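You operate a simulated robot arm through the tools that you are given. There is no shell and no other tool. Be economical: measure what you need, move in short steps, check, and stop when the job is done.

Carry out the task below with a simulated robot arm. There is one attempt and no reset: what you move stays moved.

## Task
Take the taster cup from the counter by the jugs and leave it on the fridge top beyond the well. Then stack the lychee can from the counter in front of the basins on top of the aloe can. Then put two of the cream cartons from the counter by the jugs on the front counter. Then open the urn cupboard door, take the orange-handled jug from the shelf of the urn cupboard and leave it on the counter by the pot and shut the door again. Then pull the top freezer drawer open. Do these in the order given. Set down upright: cream carton, orange-handled jug.

The check looks at the end state, three seconds after you hand in, the way a careful person would. Anything else that was tipped, shoved, dropped, spilled or broken makes it a failure.

## Robot
A 6-joint arm with a two-finger gripper on a trunk, on a base that drives. Base frame: it is fixed to the floor where the robot stands at the start and does not move with it; the origin is under the middle of the robot, x ahead of it, y to its left, z up. Readings come in m, rad, newtons and seconds.
Its first joint turns from -2.007 to 2.007 rad. Places, roughly: can [0.5, -0.5, 1]; counter by the pot [0.7, 2.3, 1]; cream carton [0.5, 0.5, 1]; fridge top beyond the well (47x20 cm) [-1.22, -1.62, 0.96]; front counter [-0.6, -3.5, 1]; orange-handled jug [0.5, 1.25, 0.5]; taster cup (6x6x6 cm) [0.5, 0, 1]; top freezer drawer [0.5, 0.4, 0.7]; urn cupboard door [0.4, 1.2, 0.5]. Payload 2.1 kg.
The tool frame sits at the grasp point between the pads (the TCP): z along the fingers, y along the line on which they close. The tips reach 0.02 m beyond it. Largest opening 0.1 m; the body of the gripper starts 0.063 m behind the TCP.
Orientation is that of the tool frame in the base frame, as a unit quaternion [x, y, z, w]. With the fingers straight down and closing along the base's y, the tool's x points along the base's -x, its y along +y and its z along -z.

## Interface
- The arm moves only by the tool servo_tool. Its argument "deltas" is a list that holds one entry, the list of rows, each a list of 7 numbers: the shift along the base's x, y, z in units of 100 mm (1.0 is 100 mm), then the turn, a rotation vector about the base's x, y, z in units of 180 degrees (1.0 is 180 degrees), then the opening in per cent of the stroke, from 0 (shut) to 100 (fully open). In form: [[[dx, dy, dz, wx, wy, wz, jaw], ...]]. A call has 1 to 12 rows; each row is the pose to reach, as a shift and turn from the pose commanded when the call began. A call with a number of a shift or a turn outside -1 to 1 is refused whole. Each row takes 0.2 s and may step no farther than 0.05 m and 0.15 rad from the row before; otherwise, or with a gripper value out of range, the whole call is refused. A pose out of reach is approached as far as the arm can. The call stops where the force on the tool passes 40 N (or 10 N more than at its start, if that is more) or the arm is blocked; 0.2 s more then pass. The fingers move at their own pace (about 0.153 m/s each) and stop on an object; they squeeze with about 43 N. The grip force told is the motor's: it shows also when the fingers shut on nothing. Time passes only in rows, and 0.2 s behind the last, so rows that repeat a pose let the fingers close. It gives the time, the measured TCP pose, the force on the tool (base axes), the opening and the grip force at its end, in the units of the frame above (readings bear some noise), with the torque about the TCP (base axes, N m) and any sound that the robot's microphone picked up, and new pictures: "pictures" is both (left out), scene, wrist or none.
- Cameras (640 x 400 px; columns grow to the right, rows downward): "scene" is now at [-0.0015, 0.1294, 1.6931]; the picture's right is [-0.21, -0.98, 0.00], its down [-0.89, 0.19, -0.41] and it looks along [0.40, -0.09, -0.91] (base axes); focal length 284 px, centre (320, 200). "wrist" rides on the gripper at [0.07, -0.018, -0.099] in the tool frame; the picture's right is [0.26, 0.97, 0.00], its down [-0.75, 0.20, -0.63] and it looks along [-0.61, 0.16, 0.78] (tool axes); focal length 230 px, centre (320, 200). There is no depth. A picture from a camera that has moved, and an enlarged one, comes with that camera's place and axes in the base frame and with its lens.
- raise_lower(by): slides the trunk up (or, below 0, down) by that many m; the arm and the scene camera ride with it, the base frame stays. It gives what a move gives, with no picture.
- steer(legs): drives the robot by 1 to 6 legs, each [ahead, turn to the left] in m and rad, along the robot's own axes; the way and the turn of a leg run together, so that a leg with both is an arc; at most 1.5 m and 3.142 rad a leg. The arm and the cameras ride along, it lands a little off, and it stops where it bumps. It gives what a move gives, and a new picture of the scene camera.
- pan_tilt(pan, tilt): turns the head with the scene camera to pan (to the left, within 2.705 rad either way) and tilt (down, from -0.506 to 1.204), counted from straight ahead of the robot. It gives what a move gives, and a new picture of the scene camera.
- inspect(camera, box): a new picture of the part [left, top, right, bottom] of that camera's present view, enlarged. The clock stands still meanwhile.
- hand_in(): hands the job in; it is judged then, once.

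Go step by step. Nothing tells you exact positions but the pictures and the camera data: compare them with the known pose of the tool, close in by small moves and look again before you grip or let go. The budget is 196 turns and 260 pictures, counting those below and the enlarged ones. Unless the task says otherwise, let go and move clear before handing in, and close with one line.

The tools are called after "Request:" by a JSON object that holds its "name" and its "arguments". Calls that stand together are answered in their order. servo_tool: Moves the arm, as the interface text tells. Its arguments: {"type":"object","properties":{"deltas":{"type":"array"},"pictures":{"type":"string","enum":["both","scene","wrist","none"]}},"required":["deltas"]} The other tools are called the same way: raise_lower (by) slides the trunk up or down; steer (legs) drives the base; pan_tilt (pan, tilt) turns the head that bears the scene camera; inspect (camera, box) takes an enlarged picture of a part of a camera's view; hand_in () hands the job in.

At the start:

```text
t: 0.0
eef_pos: [0.2467, -0.1365, 1.3345]
tool_rot: [0.0, 1.0, 0.0, 0.0]
force: [0.3, 0.1, 0.6]
ft_torque: [0.0, 0.01, -0.02]
finger_gap: 0.1002
gripper_force: 0.0
trunk travel left (down, up): [-0.925, 0.065]
robot x, y, heading: [-0.0007, -0.0021, 0.001]
head pan, tilt: [-0.208, 1.147]
```

scene: 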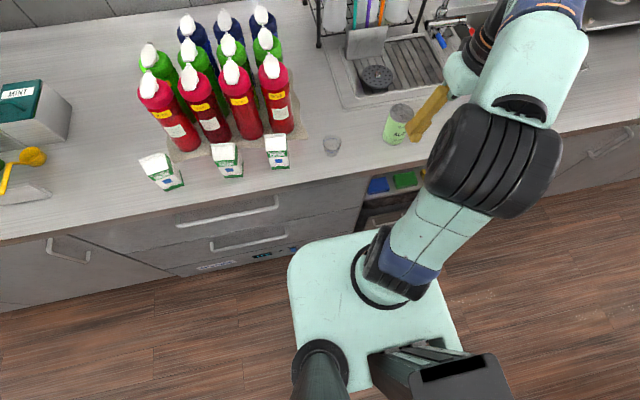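
wrist: 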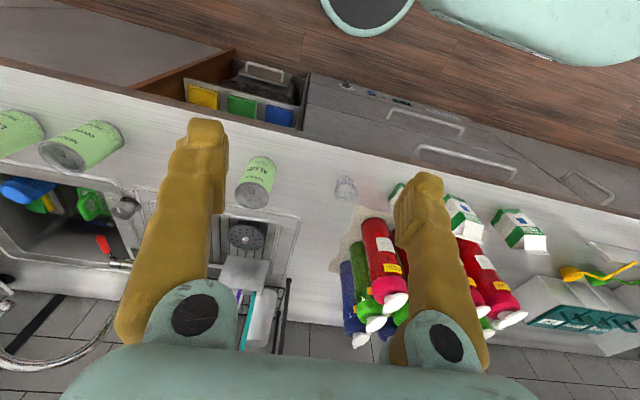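

The counter ahead holds the jugs, three cream cartons and a clear cup, with the aloe can to its right. I'll look around first to learn the layout.

Request:
{"name": "pan_tilt", "arguments": {"pan": -0.9, "tilt": 0.6}}

Request:
{"name": "pan_tilt", "arguments": {"pan": -2.2, "tilt": 0.5}}

Request:
{"name": "pan_tilt", "arguments": {"pan": 1.1, "tilt": 0.6}}

Request:
{"name": "pan_tilt", "arguments": {"pan": 2.5, "tilt": 0.5}}

```text
t: 1.1
eef_pos: [0.2471, -0.137, 1.3344]
tool_rot: [0.0, 1.0, 0.001, 0.0]
force: [-0.3, -1.0, 0.7]
ft_torque: [0.03, 0.02, 0.02]
finger_gap: 0.1001
gripper_force: 0.0
trunk travel left (down, up): [-0.925, 0.065]
robot x, y, heading: [0.0, -0.0011, 0.001]
head pan, tilt: [-0.901, 0.6]
camera scene: at [-0.0052, 0.0721, 1.7346], right [-0.78, -0.62, 0.0], down [-0.35, 0.44, -0.82], along [0.51, -0.65, -0.57], focal length 284 px, centre (320, 200)
```

scene: 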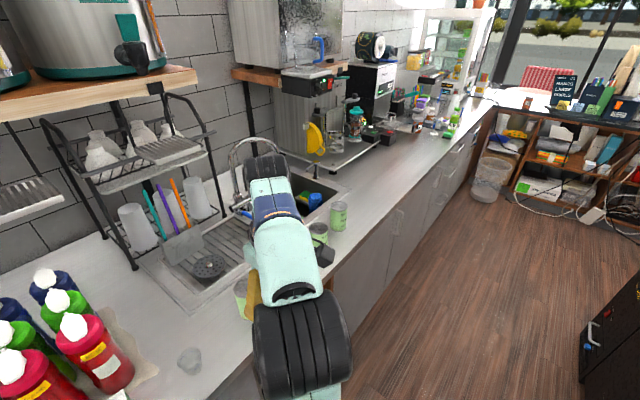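

```text
t: 2.5
eef_pos: [0.247, -0.1356, 1.3346]
tool_rot: [0.0, 1.0, 0.001, -0.001]
force: [-0.7, -0.6, 0.4]
ft_torque: [-0.02, -0.02, 0.03]
finger_gap: 0.0999
gripper_force: 0.0
trunk travel left (down, up): [-0.925, 0.065]
robot x, y, heading: [-0.0001, -0.001, 0.001]
head pan, tilt: [-2.201, 0.499]
camera scene: at [-0.1137, 0.0674, 1.7438], right [-0.81, 0.59, 0.0], down [0.28, 0.39, -0.88], along [-0.52, -0.71, -0.48], focal length 284 px, centre (320, 200)
```

scene: 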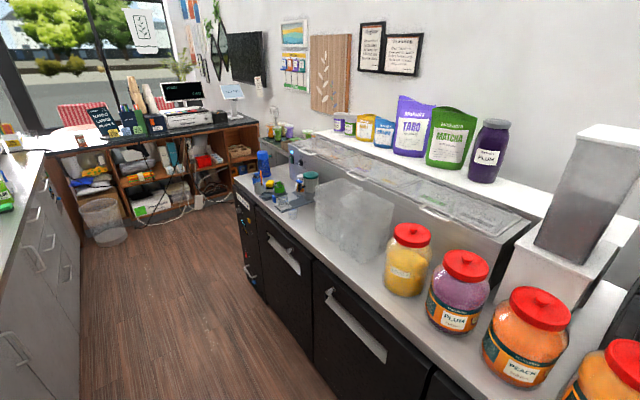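

```text
t: 5.3
eef_pos: [0.2462, -0.136, 1.3342]
tool_rot: [0.0, 1.0, 0.0, -0.001]
force: [0.5, 0.1, -0.4]
ft_torque: [0.04, -0.01, -0.01]
finger_gap: 0.1
gripper_force: 0.2
trunk travel left (down, up): [-0.925, 0.065]
robot x, y, heading: [0.0032, -0.0016, -0.003]
head pan, tilt: [1.1, 0.6]
camera scene: at [-0.02, 0.2198, 1.7346], right [0.89, -0.45, 0.0], down [-0.26, -0.5, -0.83], along [0.37, 0.73, -0.56], focal length 284 px, centre (320, 200)
```

scene: 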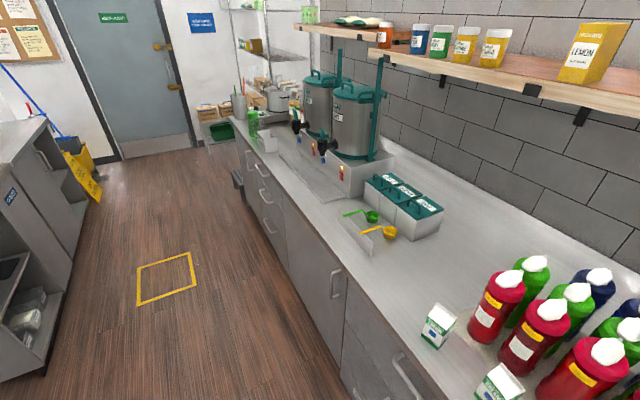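

```text
t: 6.9
eef_pos: [0.2465, -0.1357, 1.3342]
tool_rot: [0.0, 1.0, 0.0, 0.0]
force: [-0.3, -0.8, -0.8]
ft_torque: [0.0, 0.01, 0.0]
finger_gap: 0.0998
gripper_force: 0.1
trunk travel left (down, up): [-0.925, 0.065]
robot x, y, heading: [-0.001, 0.0004, -0.003]
head pan, tilt: [2.499, 0.499]
camera scene: at [-0.133, 0.1957, 1.7437], right [0.6, 0.8, 0.0], down [0.38, -0.29, -0.88], along [-0.7, 0.53, -0.48], focal length 284 px, centre (320, 200)
```

scene: 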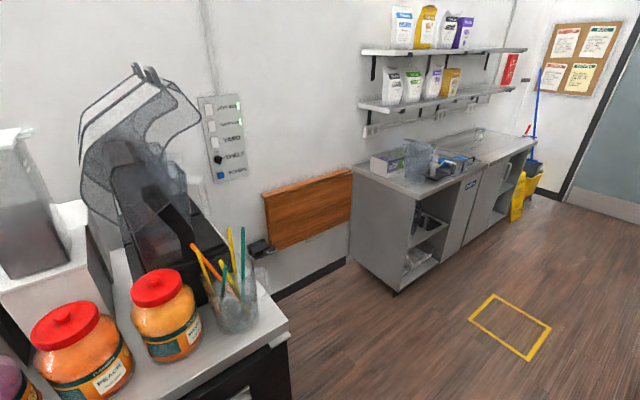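

The layout is clear: the counter wall is in front and the fridge counter behind. I'll look more closely at the fridge top, then turn the head forward and test the arm's reach toward the cup.

Request:
{"name": "pan_tilt", "arguments": {"pan": -2.2, "tilt": 0.5}}

Request:
{"name": "inspect", "arguments": {"camera": "scene", "box": [200, 100, 440, 250]}}

Request:
{"name": "pan_tilt", "arguments": {"pan": -0.2, "tilt": 0.9}}

Request:
{"name": "servo_tool", "arguments": {"deltas": [[[0.4, 0.2, -0.1, 0, 0, 0, 100], [0.8, 0.4, -0.2, 0, 0, 0, 100], [1.0, 0.8, -0.5, 0, 0, 0, 100], [1.0, 1.0, -0.9, 0, 0, 0, 100]]]}}

```text
t: 10.6
eef_pos: [0.2475, -0.1373, 1.333]
tool_rot: [0.0, 1.0, 0.001, 0.0]
force: [-0.5, -0.1, 0.0]
ft_torque: [-0.01, 0.01, 0.0]
finger_gap: 0.0999
gripper_force: 0.0
trunk travel left (down, up): [-0.925, 0.065]
robot x, y, heading: [0.0005, 0.0, -0.002]
head pan, tilt: [-2.201, 0.499]
camera scene: at [-0.1138, 0.0675, 1.7438], right [-0.81, 0.59, 0.0], down [0.28, 0.39, -0.88], along [-0.52, -0.71, -0.48], focal length 284 px, centre (320, 200)
```

scene: 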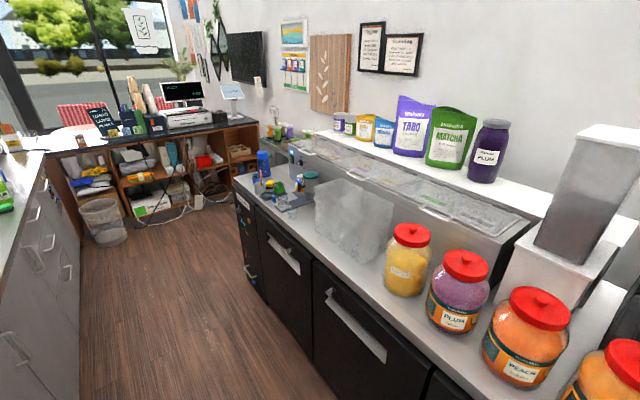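

```text
2.67 times, centred on (320, 175) of scene
camera zoom: at [-0.1138, 0.0675, 1.7438], right [-0.81, 0.59, 0.0], down [0.28, 0.39, -0.88], along [-0.52, -0.71, -0.48], focal length 758 px, centre (320, 267)
```

zoom: 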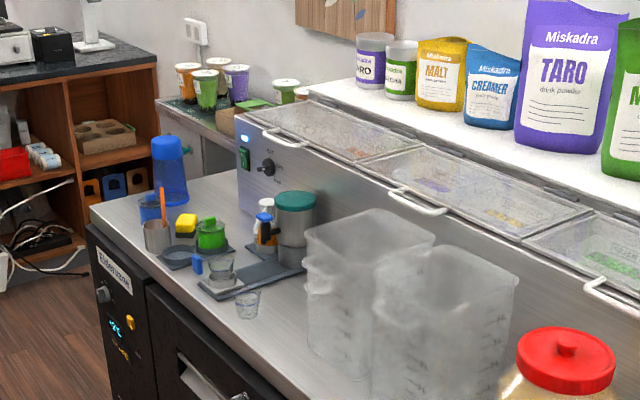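

```text
t: 12.5
eef_pos: [0.2467, -0.1364, 1.3343]
tool_rot: [0.0, 1.0, 0.0, 0.0]
force: [-0.1, 0.2, 0.2]
ft_torque: [0.04, 0.02, 0.02]
finger_gap: 0.1
gripper_force: 0.1
trunk travel left (down, up): [-0.925, 0.065]
robot x, y, heading: [-0.0018, -0.0042, -0.003]
head pan, tilt: [-0.201, 0.901]
camera scene: at [0.0138, 0.1259, 1.7099], right [-0.2, -0.98, 0.0], down [-0.77, 0.16, -0.62], along [0.61, -0.12, -0.78], focal length 284 px, centre (320, 200)
```

scene: 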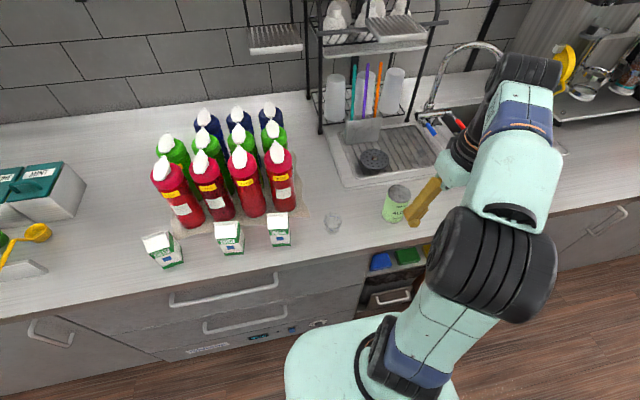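

```text
refused: row 3 steps farther than a row can; nothing moved
```

On the fridge top there are trays with small items and some free steel around them. I'll redo the reach test with smaller steps.

Request:
{"name": "servo_tool", "arguments": {"deltas": [[[0.4, 0.2, 0, 0, 0, 0, 100], [0.8, 0.4, 0, 0, 0, 0, 100], [1.0, 0.8, 0, 0, 0, 0, 100], [1.0, 1.0, -0.4, 0, 0, 0, 100], [1.0, 1.0, -0.8, 0, 0, 0, 100]]]}}

```text
t: 13.7
eef_pos: [0.3494, -0.0366, 1.2533]
tool_rot: [0.0, 1.0, 0.001, 0.0]
force: [-0.9, 0.2, -0.1]
ft_torque: [-0.01, 0.0, -0.01]
finger_gap: 0.0999
gripper_force: 0.0
trunk travel left (down, up): [-0.925, 0.065]
robot x, y, heading: [-0.005, 0.0022, -0.002]
head pan, tilt: [-0.201, 0.901]
camera scene: at [0.0149, 0.1249, 1.71], right [-0.2, -0.98, 0.0], down [-0.77, 0.16, -0.62], along [0.61, -0.12, -0.78], focal length 284 px, centre (320, 200)
camera wrist: at [0.2812, -0.0547, 1.3528], right [-0.26, 0.97, 0.0], down [0.75, 0.2, 0.63], along [0.61, 0.16, -0.78], focal length 230 px, centre (320, 200)
```

scene: 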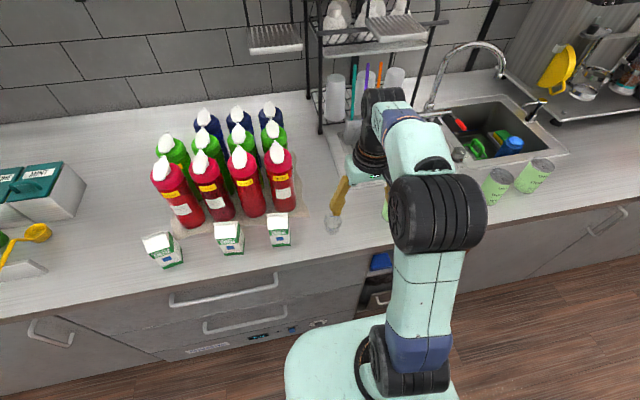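
wrist: 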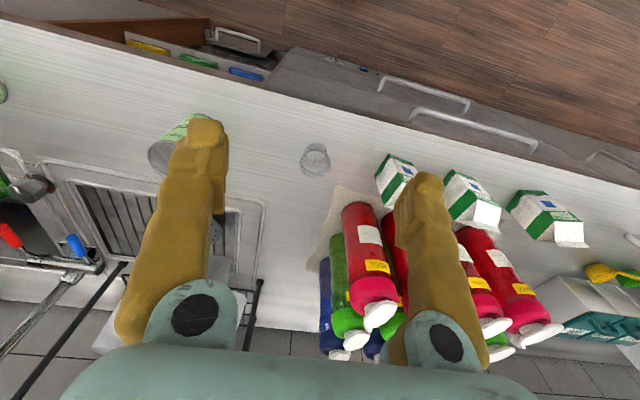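

The cup should be near (0.495, -0.009) with the counter at roughly z 0.94. I'll move above it.

Request:
{"name": "servo_tool", "arguments": {"deltas": [[[0.45, 0.1, 0, 0, 0, 0, 100], [0.9, 0.2, 0, 0, 0, 0, 100], [1.0, 0.28, -0.4, 0, 0, 0, 100], [1.0, 0.28, -0.8, 0, 0, 0, 100]]]}}

```text
t: 14.7
eef_pos: [0.4449, -0.0075, 1.1725]
tool_rot: [-0.001, 1.0, 0.0, 0.0]
force: [0.5, 0.0, -0.3]
ft_torque: [-0.01, 0.02, -0.02]
finger_gap: 0.1
gripper_force: 0.0
trunk travel left (down, up): [-0.925, 0.065]
robot x, y, heading: [-0.0009, -0.0027, 0.002]
head pan, tilt: [-0.201, 0.901]
camera scene: at [0.0138, 0.126, 1.7099], right [-0.2, -0.98, 0.0], down [-0.77, 0.16, -0.62], along [0.61, -0.12, -0.78], focal length 284 px, centre (320, 200)
camera wrist: at [0.3779, -0.026, 1.2722], right [-0.26, 0.97, 0.0], down [0.75, 0.2, 0.63], along [0.61, 0.16, -0.78], focal length 230 px, centre (320, 200)
```

scene: 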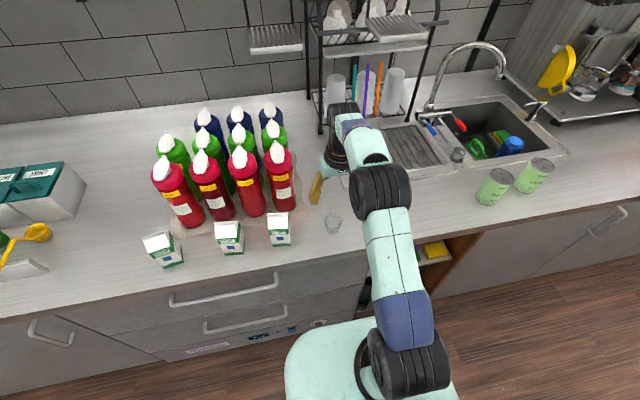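
wrist: 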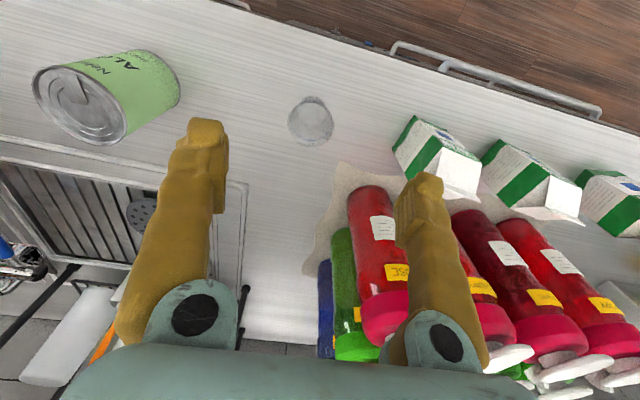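

Two wrist views place the cup at (0.490, -0.010), centre z about 0.96. I'll descend over it in stages.

Request:
{"name": "servo_tool", "arguments": {"deltas": [[[0.4, -0.03, -0.2, 0, 0, 0, 100], [0.45, -0.03, -0.6, 0, 0, 0, 100], [0.45, -0.03, -1.0, 0, 0, 0, 100]]]}}

```text
t: 15.5
eef_pos: [0.4828, -0.0108, 1.0742]
tool_rot: [0.0, 1.0, 0.0, 0.0]
force: [0.6, -0.1, -0.8]
ft_torque: [0.01, 0.0, -0.01]
finger_gap: 0.0999
gripper_force: 0.2
out of reach, approached as far as the arm can: row 1, 2, 3
trunk travel left (down, up): [-0.925, 0.065]
robot x, y, heading: [0.0006, -0.0005, -0.001]
head pan, tilt: [-0.201, 0.901]
camera scene: at [0.0137, 0.1262, 1.7099], right [-0.2, -0.98, 0.0], down [-0.77, 0.16, -0.62], along [0.61, -0.12, -0.78], focal length 284 px, centre (320, 200)
camera wrist: at [0.4149, -0.0291, 1.1744], right [-0.26, 0.97, 0.0], down [0.75, 0.2, 0.63], along [0.61, 0.16, -0.78], focal length 230 px, centre (320, 200)
```

scene: 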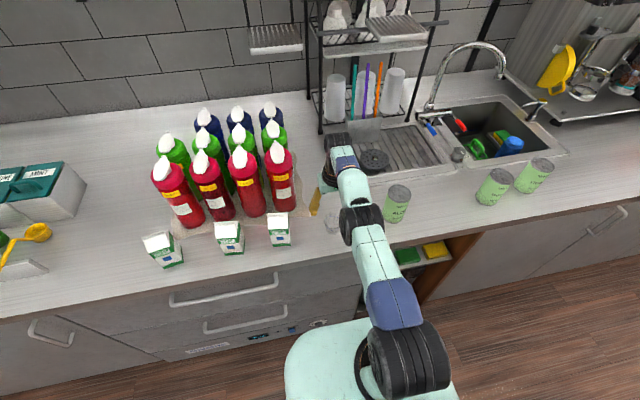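
wrist: 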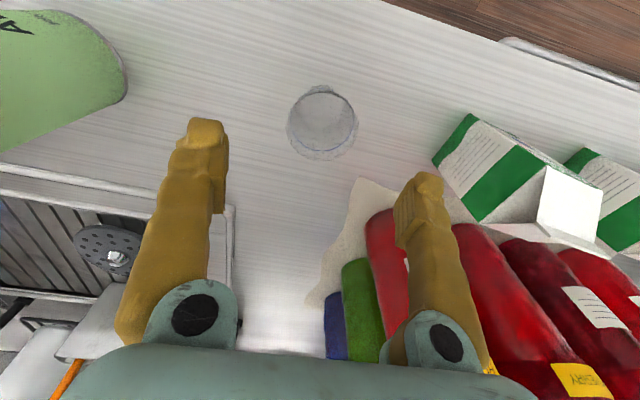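

The arm is at its reach limit, so I'll lower the trunk, which also brings the tool down over the cup.

Request:
{"name": "raise_lower", "arguments": {"by": -0.08}}

Request:
{"name": "servo_tool", "arguments": {"deltas": [[[0.08, 0.03, 0, 0, 0, 0, 100]]], "pictures": "wrist"}}

```text
t: 16.7
eef_pos: [0.4829, -0.0122, 0.9946]
tool_rot: [0.0, 1.0, -0.001, -0.001]
force: [0.2, 0.0, 0.2]
ft_torque: [-0.02, -0.01, -0.01]
finger_gap: 0.0997
gripper_force: 0.2
trunk travel left (down, up): [-0.845, 0.145]
robot x, y, heading: [0.0032, 0.001, 0.002]
head pan, tilt: [-0.201, 0.901]
```

```text
t: 17.1
eef_pos: [0.484, -0.0057, 0.995]
tool_rot: [0.0, 1.0, 0.0, 0.0]
force: [0.8, -0.2, 0.3]
ft_torque: [-0.03, 0.0, -0.04]
finger_gap: 0.1002
gripper_force: 0.1
out of reach, approached as far as the arm can: row 1
trunk travel left (down, up): [-0.845, 0.145]
robot x, y, heading: [-0.0, 0.0026, 0.002]
head pan, tilt: [-0.201, 0.901]
camera wrist: at [0.4155, -0.0259, 1.0943], right [-0.26, 0.97, 0.0], down [0.75, 0.2, 0.63], along [0.61, 0.16, -0.78], focal length 230 px, centre (320, 200)
```

wrist: 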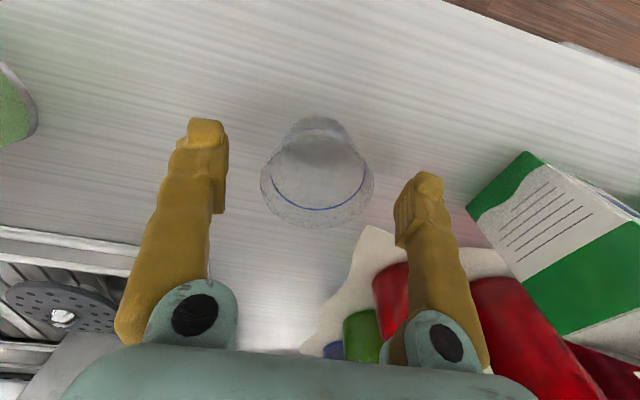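

The cup is centred between the pads. I'll lower a little more and close.

Request:
{"name": "raise_lower", "arguments": {"by": -0.035}}

Request:
{"name": "servo_tool", "arguments": {"deltas": [[[0, 0, 0, 0, 0, 0, 60], [0, 0, 0, 0, 0, 0, 40], [0, 0, 0, 0, 0, 0, 40], [0, 0, 0, 0, 0, 0, 40]]], "pictures": "wrist"}}

```text
t: 17.9
eef_pos: [0.4831, -0.0071, 0.9673]
tool_rot: [-0.001, 1.0, 0.001, 0.012]
force: [-9.1, 0.7, 12.1]
ft_torque: [0.15, 0.25, 0.03]
finger_gap: 0.1002
gripper_force: 0.1
trunk travel left (down, up): [-0.81, 0.18]
robot x, y, heading: [0.0018, -0.0015, 0.001]
head pan, tilt: [-0.201, 0.901]
stopped: the force on the tool passed its limit at 44 N (the readings are from after the stop); the commanded pose is now the measured one
```

```text
t: 18.4
eef_pos: [0.4869, -0.0056, 0.9703]
tool_rot: [-0.001, 1.0, 0.0, 0.019]
force: [-3.5, 3.3, 24.9]
ft_torque: [0.25, 0.26, -0.09]
finger_gap: 0.0405
gripper_force: 42.7
trunk travel left (down, up): [-0.81, 0.18]
robot x, y, heading: [0.0014, 0.006, -0.002]
head pan, tilt: [-0.201, 0.901]
stopped in row 2: the force on the tool passed its limit at 44 N (the readings are from after the stop); the commanded pose is now the measured one
camera wrist: at [0.4154, -0.0245, 1.0671], right [-0.26, 0.97, -0.01], down [0.72, 0.2, 0.66], along [0.64, 0.16, -0.75], focal length 230 px, centre (320, 200)
```

wrist: 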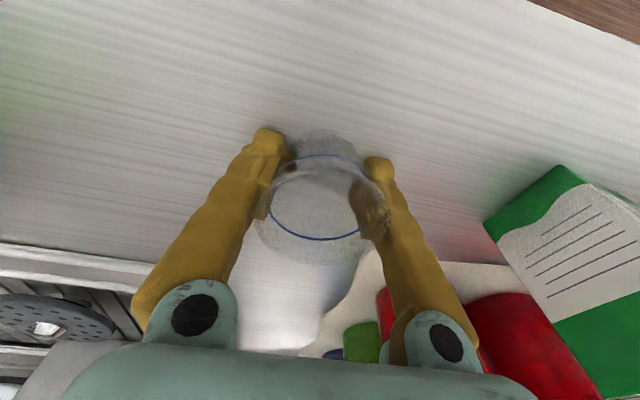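

The tips touched the counter, so it is at about z 0.948, and the cup is gripped with a 40 mm gap. I'll lift gently.

Request:
{"name": "servo_tool", "arguments": {"deltas": [[[0, 0, 0.15, 0, 0, 0, 35], [-0.1, 0, 0.5, 0, 0, 0, 35], [-0.4, 0, 0.8, 0, 0, 0, 35]]]}}

```text
t: 19.2
eef_pos: [0.4466, -0.0067, 1.0456]
tool_rot: [-0.001, 1.0, 0.0, 0.017]
force: [0.0, 0.1, 0.5]
ft_torque: [0.02, 0.0, 0.0]
finger_gap: 0.0391
gripper_force: 43.1
trunk travel left (down, up): [-0.81, 0.18]
robot x, y, heading: [0.0011, -0.0019, -0.001]
head pan, tilt: [-0.201, 0.901]
camera scene: at [0.0119, 0.1259, 1.5945], right [-0.2, -0.98, 0.0], down [-0.77, 0.16, -0.62], along [0.61, -0.12, -0.78], focal length 284 px, centre (320, 200)
camera wrist: at [0.3742, -0.0262, 1.1432], right [-0.26, 0.97, -0.01], down [0.73, 0.2, 0.65], along [0.63, 0.16, -0.76], focal length 230 px, centre (320, 200)
```

scene: 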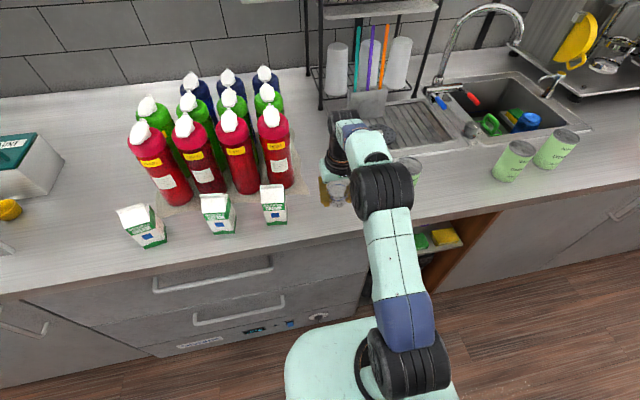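
wrist: 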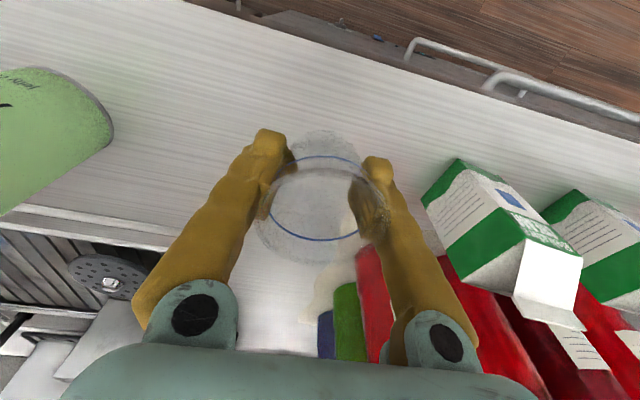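

The cup is held. I'll retract and raise the arm, then back off and drive down the aisle toward the far end of the fridge.

Request:
{"name": "servo_tool", "arguments": {"deltas": [[[-0.3, -0.1, 0.3, 0, 0, 0, 35], [-0.6, -0.2, 0.6, 0, 0, 0, 35], [-0.9, -0.3, 0.9, 0, 0, 0, 35], [-1.0, -0.3, 1.0, 0, 0, 0, 35]]], "pictures": "none"}}

Request:
{"name": "servo_tool", "arguments": {"deltas": [[[-0.3, -0.1, 0.2, 0, 0, 0, 35], [-0.6, -0.2, 0.4, 0, 0, 0, 35], [-0.8, -0.3, 0.6, 0, 0, 0, 35]]], "pictures": "none"}}

Request:
{"name": "steer", "arguments": {"legs": [[-0.1, 0], [0, -1.571], [0.7, 0]]}}

```text
t: 20.2
eef_pos: [0.3503, -0.0367, 1.1436]
tool_rot: [-0.001, 1.0, 0.0, 0.015]
force: [-0.7, -0.4, -0.2]
ft_torque: [-0.03, 0.0, 0.05]
finger_gap: 0.0391
gripper_force: 43.0
trunk travel left (down, up): [-0.81, 0.18]
robot x, y, heading: [0.0013, -0.0008, -0.003]
head pan, tilt: [-0.201, 0.901]
```

```text
t: 21.0
eef_pos: [0.2707, -0.0681, 1.2051]
tool_rot: [-0.002, 1.0, 0.0, 0.015]
force: [-0.6, 0.0, -0.2]
ft_torque: [-0.02, -0.02, -0.02]
finger_gap: 0.0388
gripper_force: 43.3
trunk travel left (down, up): [-0.81, 0.18]
robot x, y, heading: [-0.001, -0.0029, -0.003]
head pan, tilt: [-0.201, 0.901]
```

```text
t: 29.4
eef_pos: [-0.1372, -0.9832, 1.2046]
tool_rot: [0.696, 0.718, -0.011, 0.011]
force: [0.2, 0.1, 0.3]
ft_torque: [-0.01, 0.0, 0.03]
finger_gap: 0.0388
gripper_force: 42.5
trunk travel left (down, up): [-0.81, 0.18]
robot x, y, heading: [-0.0769, -0.7058, -1.541]
head pan, tilt: [-0.201, 0.901]
camera scene: at [0.0471, -0.7173, 1.5946], right [-0.99, 0.17, 0.0], down [0.13, 0.77, -0.62], along [-0.11, -0.61, -0.78], focal length 284 px, centre (320, 200)
```

scene: 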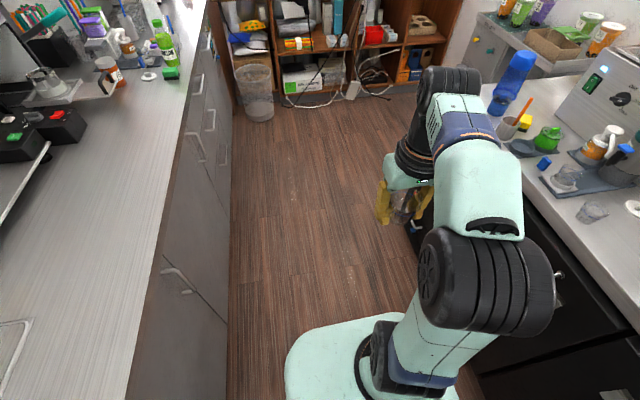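

I'm in the aisle at (-0.08, -0.71) facing the front counter. I'll look at the fridge end from here.

Request:
{"name": "pan_tilt", "arguments": {"pan": -0.7, "tilt": 0.5}}

Request:
{"name": "inspect", "arguments": {"camera": "scene", "box": [160, 80, 480, 280]}}

```text
t: 30.4
eef_pos: [-0.1369, -0.9819, 1.2053]
tool_rot: [0.696, 0.718, -0.01, 0.011]
force: [-0.9, -0.3, 1.0]
ft_torque: [0.03, 0.01, 0.03]
finger_gap: 0.0386
gripper_force: 43.0
trunk travel left (down, up): [-0.81, 0.18]
robot x, y, heading: [-0.0762, -0.7108, -1.541]
head pan, tilt: [-0.7, 0.499]
camera scene: at [0.0037, -0.7149, 1.6284], right [-0.78, 0.62, 0.0], down [0.3, 0.38, -0.88], along [-0.54, -0.69, -0.48], focal length 284 px, centre (320, 200)
```

scene: 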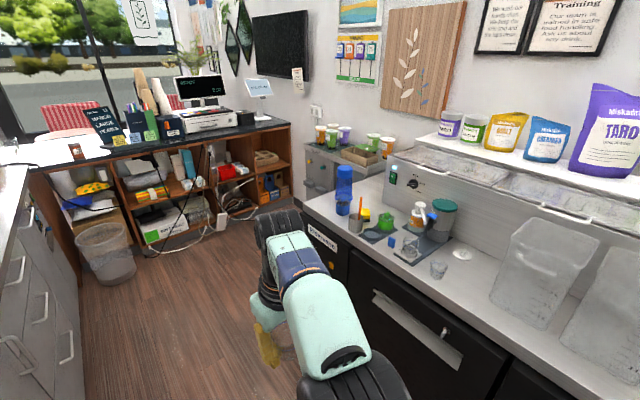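

```text
2.00 times, centred on (320, 180) of scene
camera zoom: at [0.0037, -0.7149, 1.6284], right [-0.78, 0.62, 0.0], down [0.3, 0.38, -0.88], along [-0.54, -0.69, -0.48], focal length 568 px, centre (320, 240)
```

zoom: 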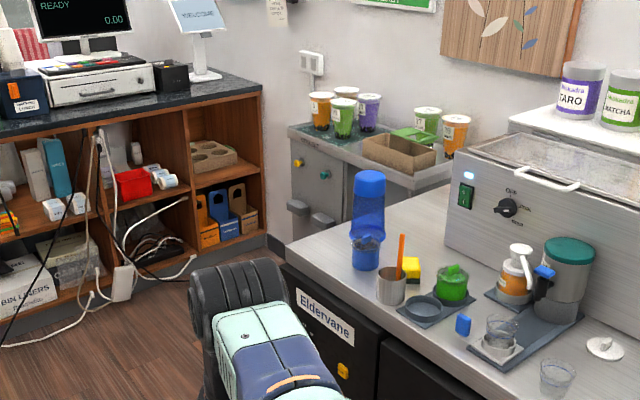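

The strip I want is to the left of the well unit, with x below -0.97 and y between -1.46 and -1.70. There is open floor beyond the fridge end, so I'll drive around to it.

Request:
{"name": "steer", "arguments": {"legs": [[1.5, 0], [0.2, 0], [0, -1.6], [0.7, 0], [0, -1.15]]}}

Request:
{"name": "pan_tilt", "arguments": {"pan": 0.0, "tilt": 0.8}}

```text
t: 49.4
eef_pos: [-0.776, -2.0631, 1.2045]
tool_rot: [0.805, -0.594, -0.012, -0.009]
force: [-0.1, -0.4, -0.5]
ft_torque: [0.02, 0.02, -0.01]
finger_gap: 0.0382
gripper_force: 43.3
trunk travel left (down, up): [-0.81, 0.18]
robot x, y, heading: [-0.7598, -2.3487, 1.87]
head pan, tilt: [-0.7, 0.499]
camera scene: at [-0.8409, -2.3569, 1.6284], right [0.92, -0.39, 0.0], down [-0.19, -0.44, -0.88], along [0.34, 0.81, -0.48], focal length 284 px, centre (320, 200)
```

scene: 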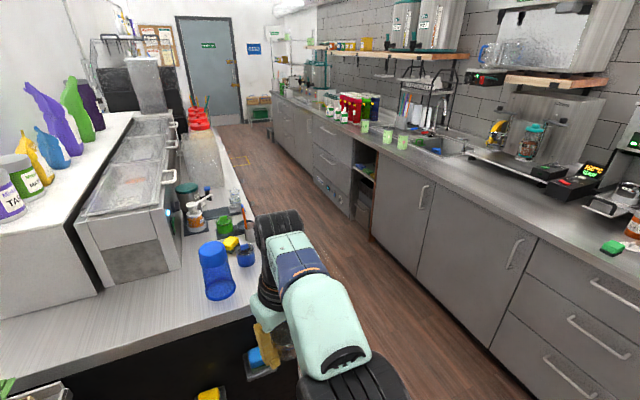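

```text
t: 50.5
eef_pos: [-0.7758, -2.0625, 1.2045]
tool_rot: [0.804, -0.594, -0.012, -0.009]
force: [0.6, 0.5, -0.9]
ft_torque: [0.03, 0.01, -0.03]
finger_gap: 0.0383
gripper_force: 43.0
trunk travel left (down, up): [-0.81, 0.18]
robot x, y, heading: [-0.7586, -2.3428, 1.869]
head pan, tilt: [0.0, 0.799]
camera scene: at [-0.9, -2.3635, 1.6025], right [0.96, 0.29, 0.0], down [0.21, -0.69, -0.7], along [-0.2, 0.67, -0.72], focal length 284 px, centre (320, 200)
```

scene: 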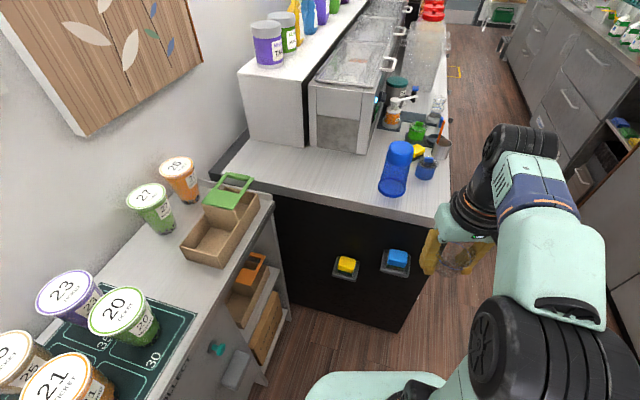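

The free strip is visible: fridge edge at y -1.74, well unit's end face at y -1.45. My target is (-1.08, -1.62), so I'll turn toward it and come closer.

Request:
{"name": "steer", "arguments": {"legs": [[0, 0.12], [0.3, 0]]}}

```text
t: 53.1
eef_pos: [-0.9333, -1.7893, 1.2051]
tool_rot: [0.838, -0.545, -0.014, -0.008]
force: [-0.6, 0.3, 0.7]
ft_torque: [-0.03, 0.0, -0.01]
finger_gap: 0.0379
gripper_force: 42.7
trunk travel left (down, up): [-0.81, 0.18]
robot x, y, heading: [-0.885, -2.0649, 1.992]
head pan, tilt: [0.0, 0.799]
camera scene: at [-1.0199, -2.1019, 1.6025], right [0.91, 0.4, 0.0], down [0.29, -0.66, -0.7], along [-0.28, 0.64, -0.72], focal length 284 px, centre (320, 200)
```

scene: 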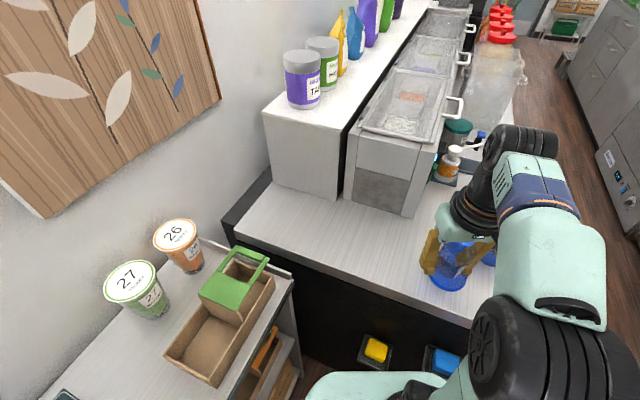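

Moving left over the strip first, keeping clear of the blue bottle, then forward to (-1.06, -1.65).

Request:
{"name": "servo_tool", "arguments": {"deltas": [[[-0.4, 0, 0, 0, 0, 0, 35], [-0.8, 0, 0, 0, 0, 0, 35], [-1.0, 0.4, 0, 0, 0, 0, 35], [-1.0, 0.8, 0, 0, 0, 0, 35], [-1.0, 1.0, -0.4, 0, 0, 0, 35], [-1.0, 1.0, -0.8, 0, 0, 0, 35]]], "pictures": "none"}}

Request:
{"name": "servo_tool", "arguments": {"deltas": [[[-0.27, 0.39, -0.1, 0, 0, 0, 35], [-0.27, 0.39, -0.5, 0, 0, 0, 35]]]}}

```text
t: 54.5
eef_pos: [-1.0335, -1.6885, 1.1271]
tool_rot: [0.838, -0.545, -0.012, -0.009]
force: [-0.6, -0.6, 0.3]
ft_torque: [0.02, -0.04, 0.0]
finger_gap: 0.038
gripper_force: 43.3
trunk travel left (down, up): [-0.81, 0.18]
robot x, y, heading: [-0.8842, -2.0675, 1.984]
head pan, tilt: [0.0, 0.799]
```

```text
t: 55.1
eef_pos: [-1.0597, -1.652, 1.0727]
tool_rot: [0.838, -0.545, -0.012, -0.007]
force: [0.2, 0.4, 0.4]
ft_torque: [0.0, 0.02, -0.01]
finger_gap: 0.0379
gripper_force: 43.3
trunk travel left (down, up): [-0.81, 0.18]
robot x, y, heading: [-0.8807, -2.0639, 1.988]
head pan, tilt: [0.0, 0.799]
camera scene: at [-1.02, -2.1014, 1.6025], right [0.91, 0.4, 0.0], down [0.29, -0.66, -0.7], along [-0.28, 0.64, -0.72], focal length 284 px, centre (320, 200)
camera wrist: at [-1.0115, -1.7107, 1.1706], right [-0.78, -0.63, -0.01], down [-0.48, 0.59, 0.65], along [-0.4, 0.51, -0.76], focal length 230 px, centre (320, 200)
```

scene: 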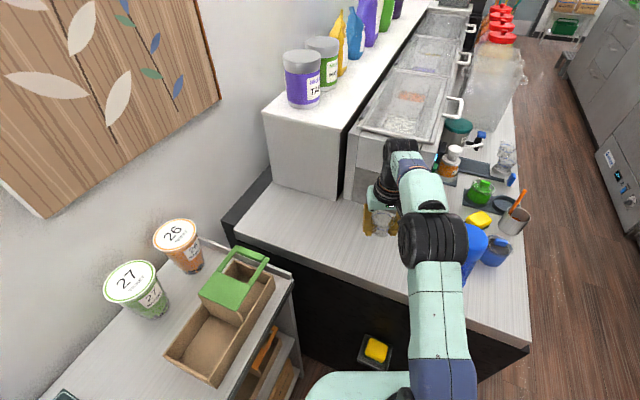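
wrist: 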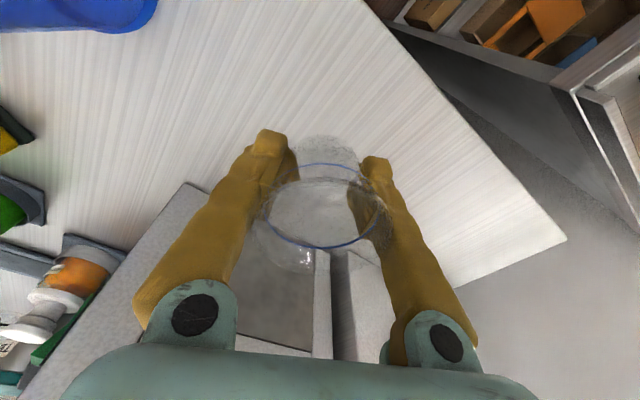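

Above the free strip now. I'll lower toward the surface slowly.

Request:
{"name": "servo_tool", "arguments": {"deltas": [[[0, 0, -0.4, 0, 0, 0, 35], [0, 0, -0.7, 0, 0, 0, 35], [0, 0, -0.85, 0, 0, 0, 35]]], "pictures": "wrist"}}

```text
t: 55.9
eef_pos: [-1.059, -1.6545, 0.9896]
tool_rot: [0.838, -0.545, -0.012, -0.009]
force: [0.3, 0.2, -0.7]
ft_torque: [-0.02, 0.03, 0.03]
finger_gap: 0.0374
gripper_force: 42.7
trunk travel left (down, up): [-0.81, 0.18]
robot x, y, heading: [-0.8837, -2.0583, 1.983]
head pan, tilt: [0.0, 0.799]
camera wrist: at [-1.0119, -1.7121, 1.088], right [-0.78, -0.63, -0.01], down [-0.48, 0.59, 0.65], along [-0.4, 0.51, -0.76], focal length 230 px, centre (320, 200)
```

wrist: 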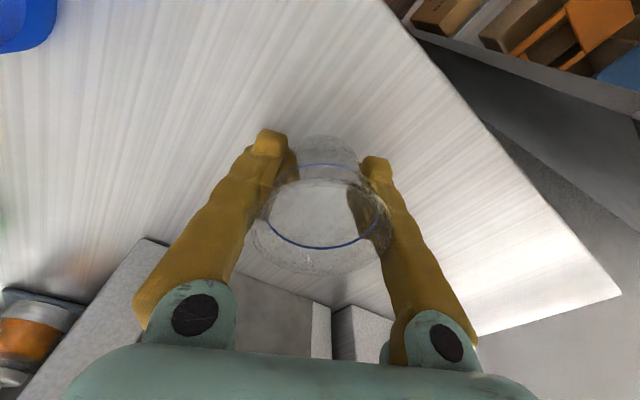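

Request:
{"name": "servo_tool", "arguments": {"deltas": [[[0, 0, -0.08, 0, 0, 0, 35], [0, 0, -0.14, 0, 0, 0, 35], [0, 0, -0.18, 0, 0, 0, 35], [0, 0, -0.18, 0, 0, 0, 35]]], "pictures": "none"}}

```text
t: 56.9
eef_pos: [-1.0591, -1.6506, 0.9716]
tool_rot: [0.838, -0.546, -0.013, -0.009]
force: [-0.7, -0.2, 0.5]
ft_torque: [0.03, -0.01, 0.04]
finger_gap: 0.0377
gripper_force: 43.1
trunk travel left (down, up): [-0.81, 0.18]
robot x, y, heading: [-0.8872, -2.0627, 1.986]
head pan, tilt: [0.0, 0.799]
```

Still no contact, so I'll continue in small steps.

Request:
{"name": "servo_tool", "arguments": {"deltas": [[[0, 0, -0.04, 0, 0, 0, 35], [0, 0, -0.08, 0, 0, 0, 35], [0, 0, -0.12, 0, 0, 0, 35]]], "pictures": "none"}}

Request:
{"name": "servo_tool", "arguments": {"deltas": [[[0, 0, -0.04, 0, 0, 0, 35], [0, 0, -0.08, 0, 0, 0, 35]]], "pictures": "wrist"}}

```text
t: 57.6
eef_pos: [-1.0594, -1.6497, 0.9694]
tool_rot: [0.838, -0.546, -0.02, -0.014]
force: [2.4, -4.8, 18.0]
ft_torque: [-0.28, -0.07, 0.0]
finger_gap: 0.0374
gripper_force: 43.0
trunk travel left (down, up): [-0.81, 0.18]
robot x, y, heading: [-0.8828, -2.067, 1.986]
head pan, tilt: [0.0, 0.799]
stopped in row 3: the force on the tool passed its limit at 45 N (the readings are from after the stop); the commanded pose is now the measured one
```

```text
t: 58.0
eef_pos: [-1.06, -1.6498, 0.9697]
tool_rot: [0.838, -0.545, -0.026, -0.017]
force: [3.5, -8.1, 27.2]
ft_torque: [-0.35, -0.11, 0.02]
finger_gap: 0.0375
gripper_force: 43.3
trunk travel left (down, up): [-0.81, 0.18]
robot x, y, heading: [-0.8821, -2.0621, 1.985]
head pan, tilt: [0.0, 0.799]
stopped in row 2: the force on the tool passed its limit at 45 N (the readings are from after the stop); the commanded pose is now the measured one
camera wrist: at [-1.0105, -1.711, 1.0654], right [-0.78, -0.63, -0.02], down [-0.47, 0.57, 0.68], along [-0.41, 0.53, -0.74], focal length 230 px, centre (320, 200)
```

wrist: 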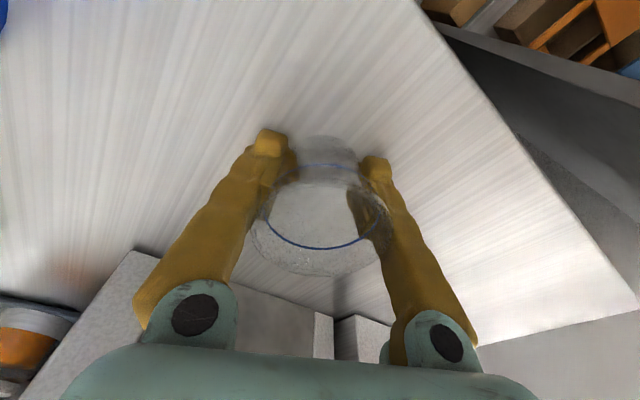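

The cup is on the surface. I'll relieve the pressure slightly, open the fingers, then rise.

Request:
{"name": "servo_tool", "arguments": {"deltas": [[[0, 0, 0.03, 0, 0, 0, 35], [0, 0, 0.03, 0, 0, 0, 60], [0, 0, 0.03, 0, 0, 0, 85], [0, 0, 0.03, 0, 0, 0, 85]]], "pictures": "wrist"}}

```text
t: 59.0
eef_pos: [-1.0614, -1.6445, 0.9687]
tool_rot: [0.838, -0.545, -0.023, -0.015]
force: [0.4, 1.0, 0.5]
ft_torque: [0.01, 0.02, 0.04]
finger_gap: 0.0853
gripper_force: 0.1
trunk travel left (down, up): [-0.81, 0.18]
robot x, y, heading: [-0.8854, -2.0627, 1.989]
head pan, tilt: [0.0, 0.799]
camera wrist: at [-1.0129, -1.7059, 1.0647], right [-0.78, -0.63, -0.01], down [-0.47, 0.57, 0.67], along [-0.41, 0.53, -0.74], focal length 230 px, centre (320, 200)
```

wrist: 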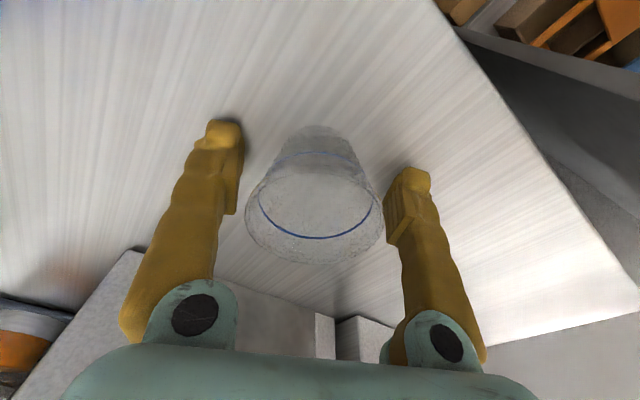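

The cup stands free and upright. I'll raise straight up, straighten the tool, and retract.

Request:
{"name": "servo_tool", "arguments": {"deltas": [[[0, 0, 0.3, 0, 0, 0, 85], [0, 0, 0.7, -0.008, -0.003, 0, 85], [0, 0, 1.0, -0.016, -0.007, 0, 85]]], "pictures": "none"}}

Request:
{"name": "servo_tool", "arguments": {"deltas": [[[0, 0, 0.5, 0, 0, 0, 85], [0.15, -0.35, 0.9, 0, 0, 0, 85], [0.3, -0.7, 1.0, 0, 0, 0, 85], [0.45, -1.0, 1.0, 0, 0, 0, 85]]], "pictures": "scene"}}

```text
t: 59.8
eef_pos: [-1.06, -1.6472, 1.0681]
tool_rot: [0.838, -0.545, 0.0, 0.0]
force: [0.5, 0.2, 0.5]
ft_torque: [0.04, -0.01, 0.01]
finger_gap: 0.0851
gripper_force: 0.1
trunk travel left (down, up): [-0.81, 0.18]
robot x, y, heading: [-0.8778, -2.0592, 1.987]
head pan, tilt: [0.0, 0.799]
```

```text
refused: row 2 steps farther than a row can; nothing moved
```

Request:
{"name": "servo_tool", "arguments": {"deltas": [[[0, 0, 0.45, 0, 0, 0, 85], [0.1, -0.2, 0.8, 0, 0, 0, 85], [0.25, -0.55, 1.0, 0, 0, 0, 85], [0.4, -0.9, 1.0, 0, 0, 0, 85], [0.5, -1.0, 1.0, 0, 0, 0, 85]]], "pictures": "scene"}}

Request:
{"name": "steer", "arguments": {"legs": [[-0.35, 0], [0, -2.0], [0.75, 0], [0, 1.571], [1.0, 0]]}}

```text
t: 61.0
eef_pos: [-1.012, -1.7452, 1.1696]
tool_rot: [0.838, -0.546, 0.0, 0.0]
force: [-0.6, -0.2, 1.0]
ft_torque: [0.02, -0.02, 0.01]
finger_gap: 0.0851
gripper_force: 0.0
trunk travel left (down, up): [-0.81, 0.18]
robot x, y, heading: [-0.8835, -2.0619, 1.985]
head pan, tilt: [0.0, 0.799]
camera scene: at [-1.0201, -2.1003, 1.6025], right [0.91, 0.4, 0.0], down [0.29, -0.66, -0.7], along [-0.28, 0.64, -0.72], focal length 284 px, centre (320, 200)
```

scene: 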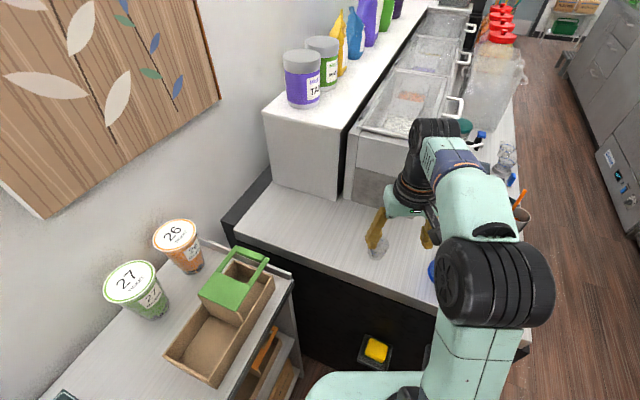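

```text
t: 80.5
eef_pos: [0.0481, -1.0646, 1.1697]
tool_rot: [-0.7, 0.714, -0.001, 0.0]
force: [0.9, 0.7, -0.5]
ft_torque: [-0.02, -0.01, -0.01]
finger_gap: 0.0848
gripper_force: 0.2
trunk travel left (down, up): [-0.81, 0.18]
robot x, y, heading: [0.0297, -1.4055, 1.552]
head pan, tilt: [0.0, 0.799]
camera scene: at [-0.1098, -1.3831, 1.6025], right [1.0, -0.02, 0.0], down [-0.01, -0.72, -0.7], along [0.01, 0.7, -0.72], focal length 284 px, centre (320, 200)
```

scene: 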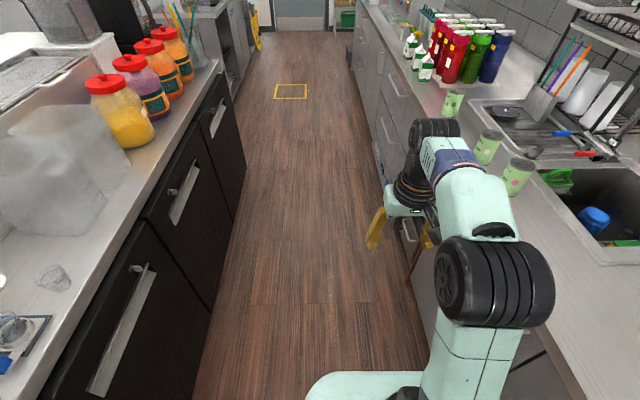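

The cup is delivered. Now I'll drive up beside the cans and face the counter.

Request:
{"name": "steer", "arguments": {"legs": [[0.93, 0.0], [0, -1.552]]}}

Request:
{"name": "inspect", "arguments": {"camera": "wrist", "box": [0, 0, 640, 400]}}

```text
t: 89.2
eef_pos: [0.3864, -0.4941, 1.1698]
tool_rot: [0.006, 1.0, -0.001, -0.001]
force: [-0.1, -0.1, 0.1]
ft_torque: [0.0, -0.01, 0.01]
finger_gap: 0.0848
gripper_force: 0.1
trunk travel left (down, up): [-0.81, 0.18]
robot x, y, heading: [0.0431, -0.4779, -0.014]
head pan, tilt: [0.0, 0.799]
camera scene: at [0.0649, -0.3376, 1.6025], right [-0.01, -1.0, 0.0], down [-0.72, 0.01, -0.7], along [0.7, -0.01, -0.72], focal length 284 px, centre (320, 200)
```

scene: 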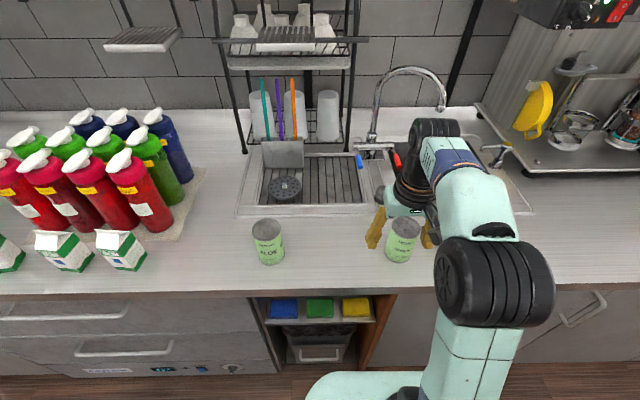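

```text
1.00 times, centred on (320, 200) of wrist (not enlarged: the box is as wide or as high as the picture)
camera zoom: at [0.3186, -0.512, 1.2691], right [-0.25, 0.97, 0.0], down [0.75, 0.19, 0.63], along [0.61, 0.15, -0.78], focal length 230 px, centre (320, 200)
```

zoom: 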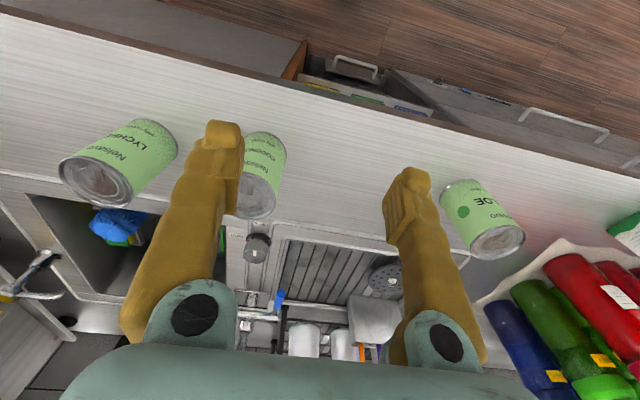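

LYCHEE is the rightmost can, near (0.505, -0.71), and ALOE is near (0.49, -0.21). I'll shift the base to stand in front of the lychee can.

Request:
{"name": "steer", "arguments": {"legs": [[0, -1.557], [0.2, 0], [0, 1.571]]}}

Request:
{"name": "inspect", "arguments": {"camera": "wrist", "box": [0, 0, 640, 400]}}

```text
t: 98.4
eef_pos: [0.3836, -0.699, 1.1688]
tool_rot: [0.012, 1.0, 0.0, 0.0]
force: [-0.9, -0.1, -0.1]
ft_torque: [0.01, 0.0, 0.01]
finger_gap: 0.085
gripper_force: 0.1
trunk travel left (down, up): [-0.81, 0.18]
robot x, y, heading: [0.039, -0.6806, -0.03]
head pan, tilt: [0.0, 0.799]
camera scene: at [0.0641, -0.5374, 1.6025], right [-0.03, -1.0, 0.0], down [-0.72, 0.02, -0.7], along [0.7, -0.02, -0.72], focal length 284 px, centre (320, 200)
```

scene: 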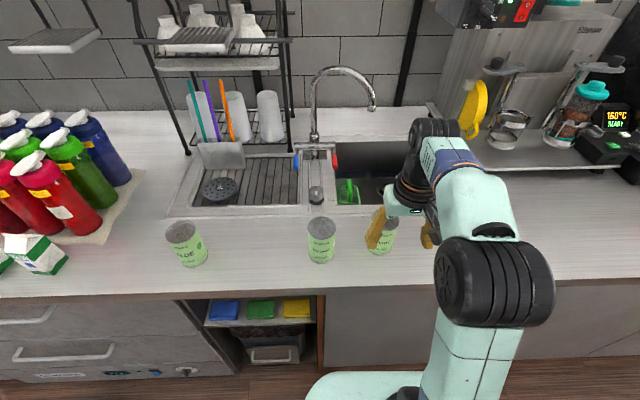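

```text
1.00 times, centred on (320, 200) of wrist (not enlarged: the box is as wide or as high as the picture)
camera zoom: at [0.3154, -0.7153, 1.269], right [-0.23, 0.97, 0.0], down [0.76, 0.18, 0.63], along [0.61, 0.15, -0.78], focal length 230 px, centre (320, 200)
```

zoom: 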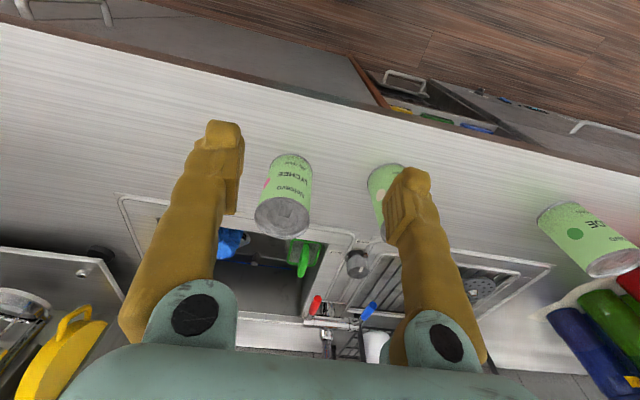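

The lychee can is at (0.507, -0.713), top at about z 1.066. I'll move above it with the fingers open.

Request:
{"name": "servo_tool", "arguments": {"deltas": [[[0.4, -0.05, 0, 0, 0, 0, 100], [0.8, -0.1, 0, 0, 0, 0, 100], [1.0, -0.14, 0, 0, 0, 0, 100]]], "pictures": "none"}}

Request:
{"name": "servo_tool", "arguments": {"deltas": [[[0.23, 0, 0, 0, 0, 0, 100], [0.23, 0, -0.3, 0, 0, 0, 100]]]}}

```text
t: 99.2
eef_pos: [0.4682, -0.7101, 1.1595]
tool_rot: [0.013, 1.0, 0.001, 0.0]
force: [-0.5, -1.0, 0.2]
ft_torque: [-0.01, 0.0, -0.02]
finger_gap: 0.1
gripper_force: 0.0
out of reach, approached as far as the arm can: row 3
trunk travel left (down, up): [-0.81, 0.18]
robot x, y, heading: [0.0402, -0.6776, -0.023]
head pan, tilt: [0.0, 0.799]
```

```text
t: 99.8
eef_pos: [0.4778, -0.7109, 1.1418]
tool_rot: [0.014, 1.0, 0.0, 0.0]
force: [-1.0, 0.8, -0.5]
ft_torque: [0.0, -0.01, -0.01]
finger_gap: 0.0999
gripper_force: 0.0
out of reach, approached as far as the arm can: row 1, 2
trunk travel left (down, up): [-0.81, 0.18]
robot x, y, heading: [0.0407, -0.6784, -0.025]
head pan, tilt: [0.0, 0.799]
camera scene: at [0.0641, -0.5374, 1.6025], right [-0.03, -1.0, 0.0], down [-0.72, 0.02, -0.7], along [0.7, -0.02, -0.72], focal length 284 px, centre (320, 200)
camera wrist: at [0.41, -0.7271, 1.2432], right [-0.23, 0.97, 0.0], down [0.76, 0.18, 0.63], along [0.61, 0.15, -0.78], focal length 230 px, centre (320, 200)
```

scene: 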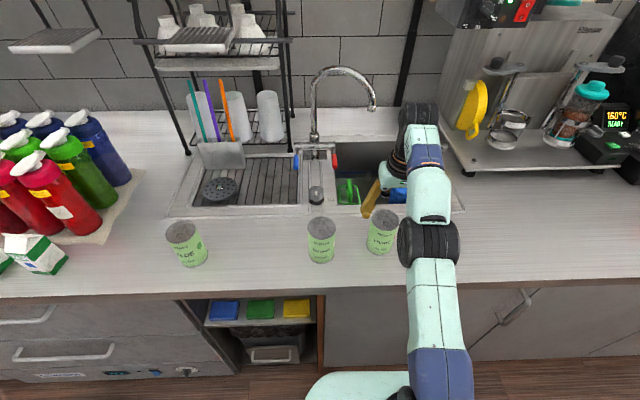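
wrist: 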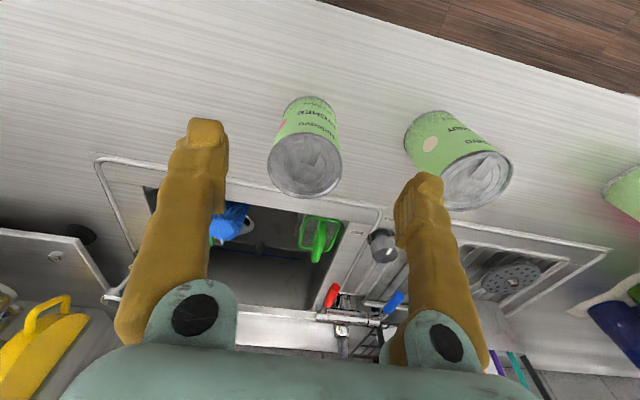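

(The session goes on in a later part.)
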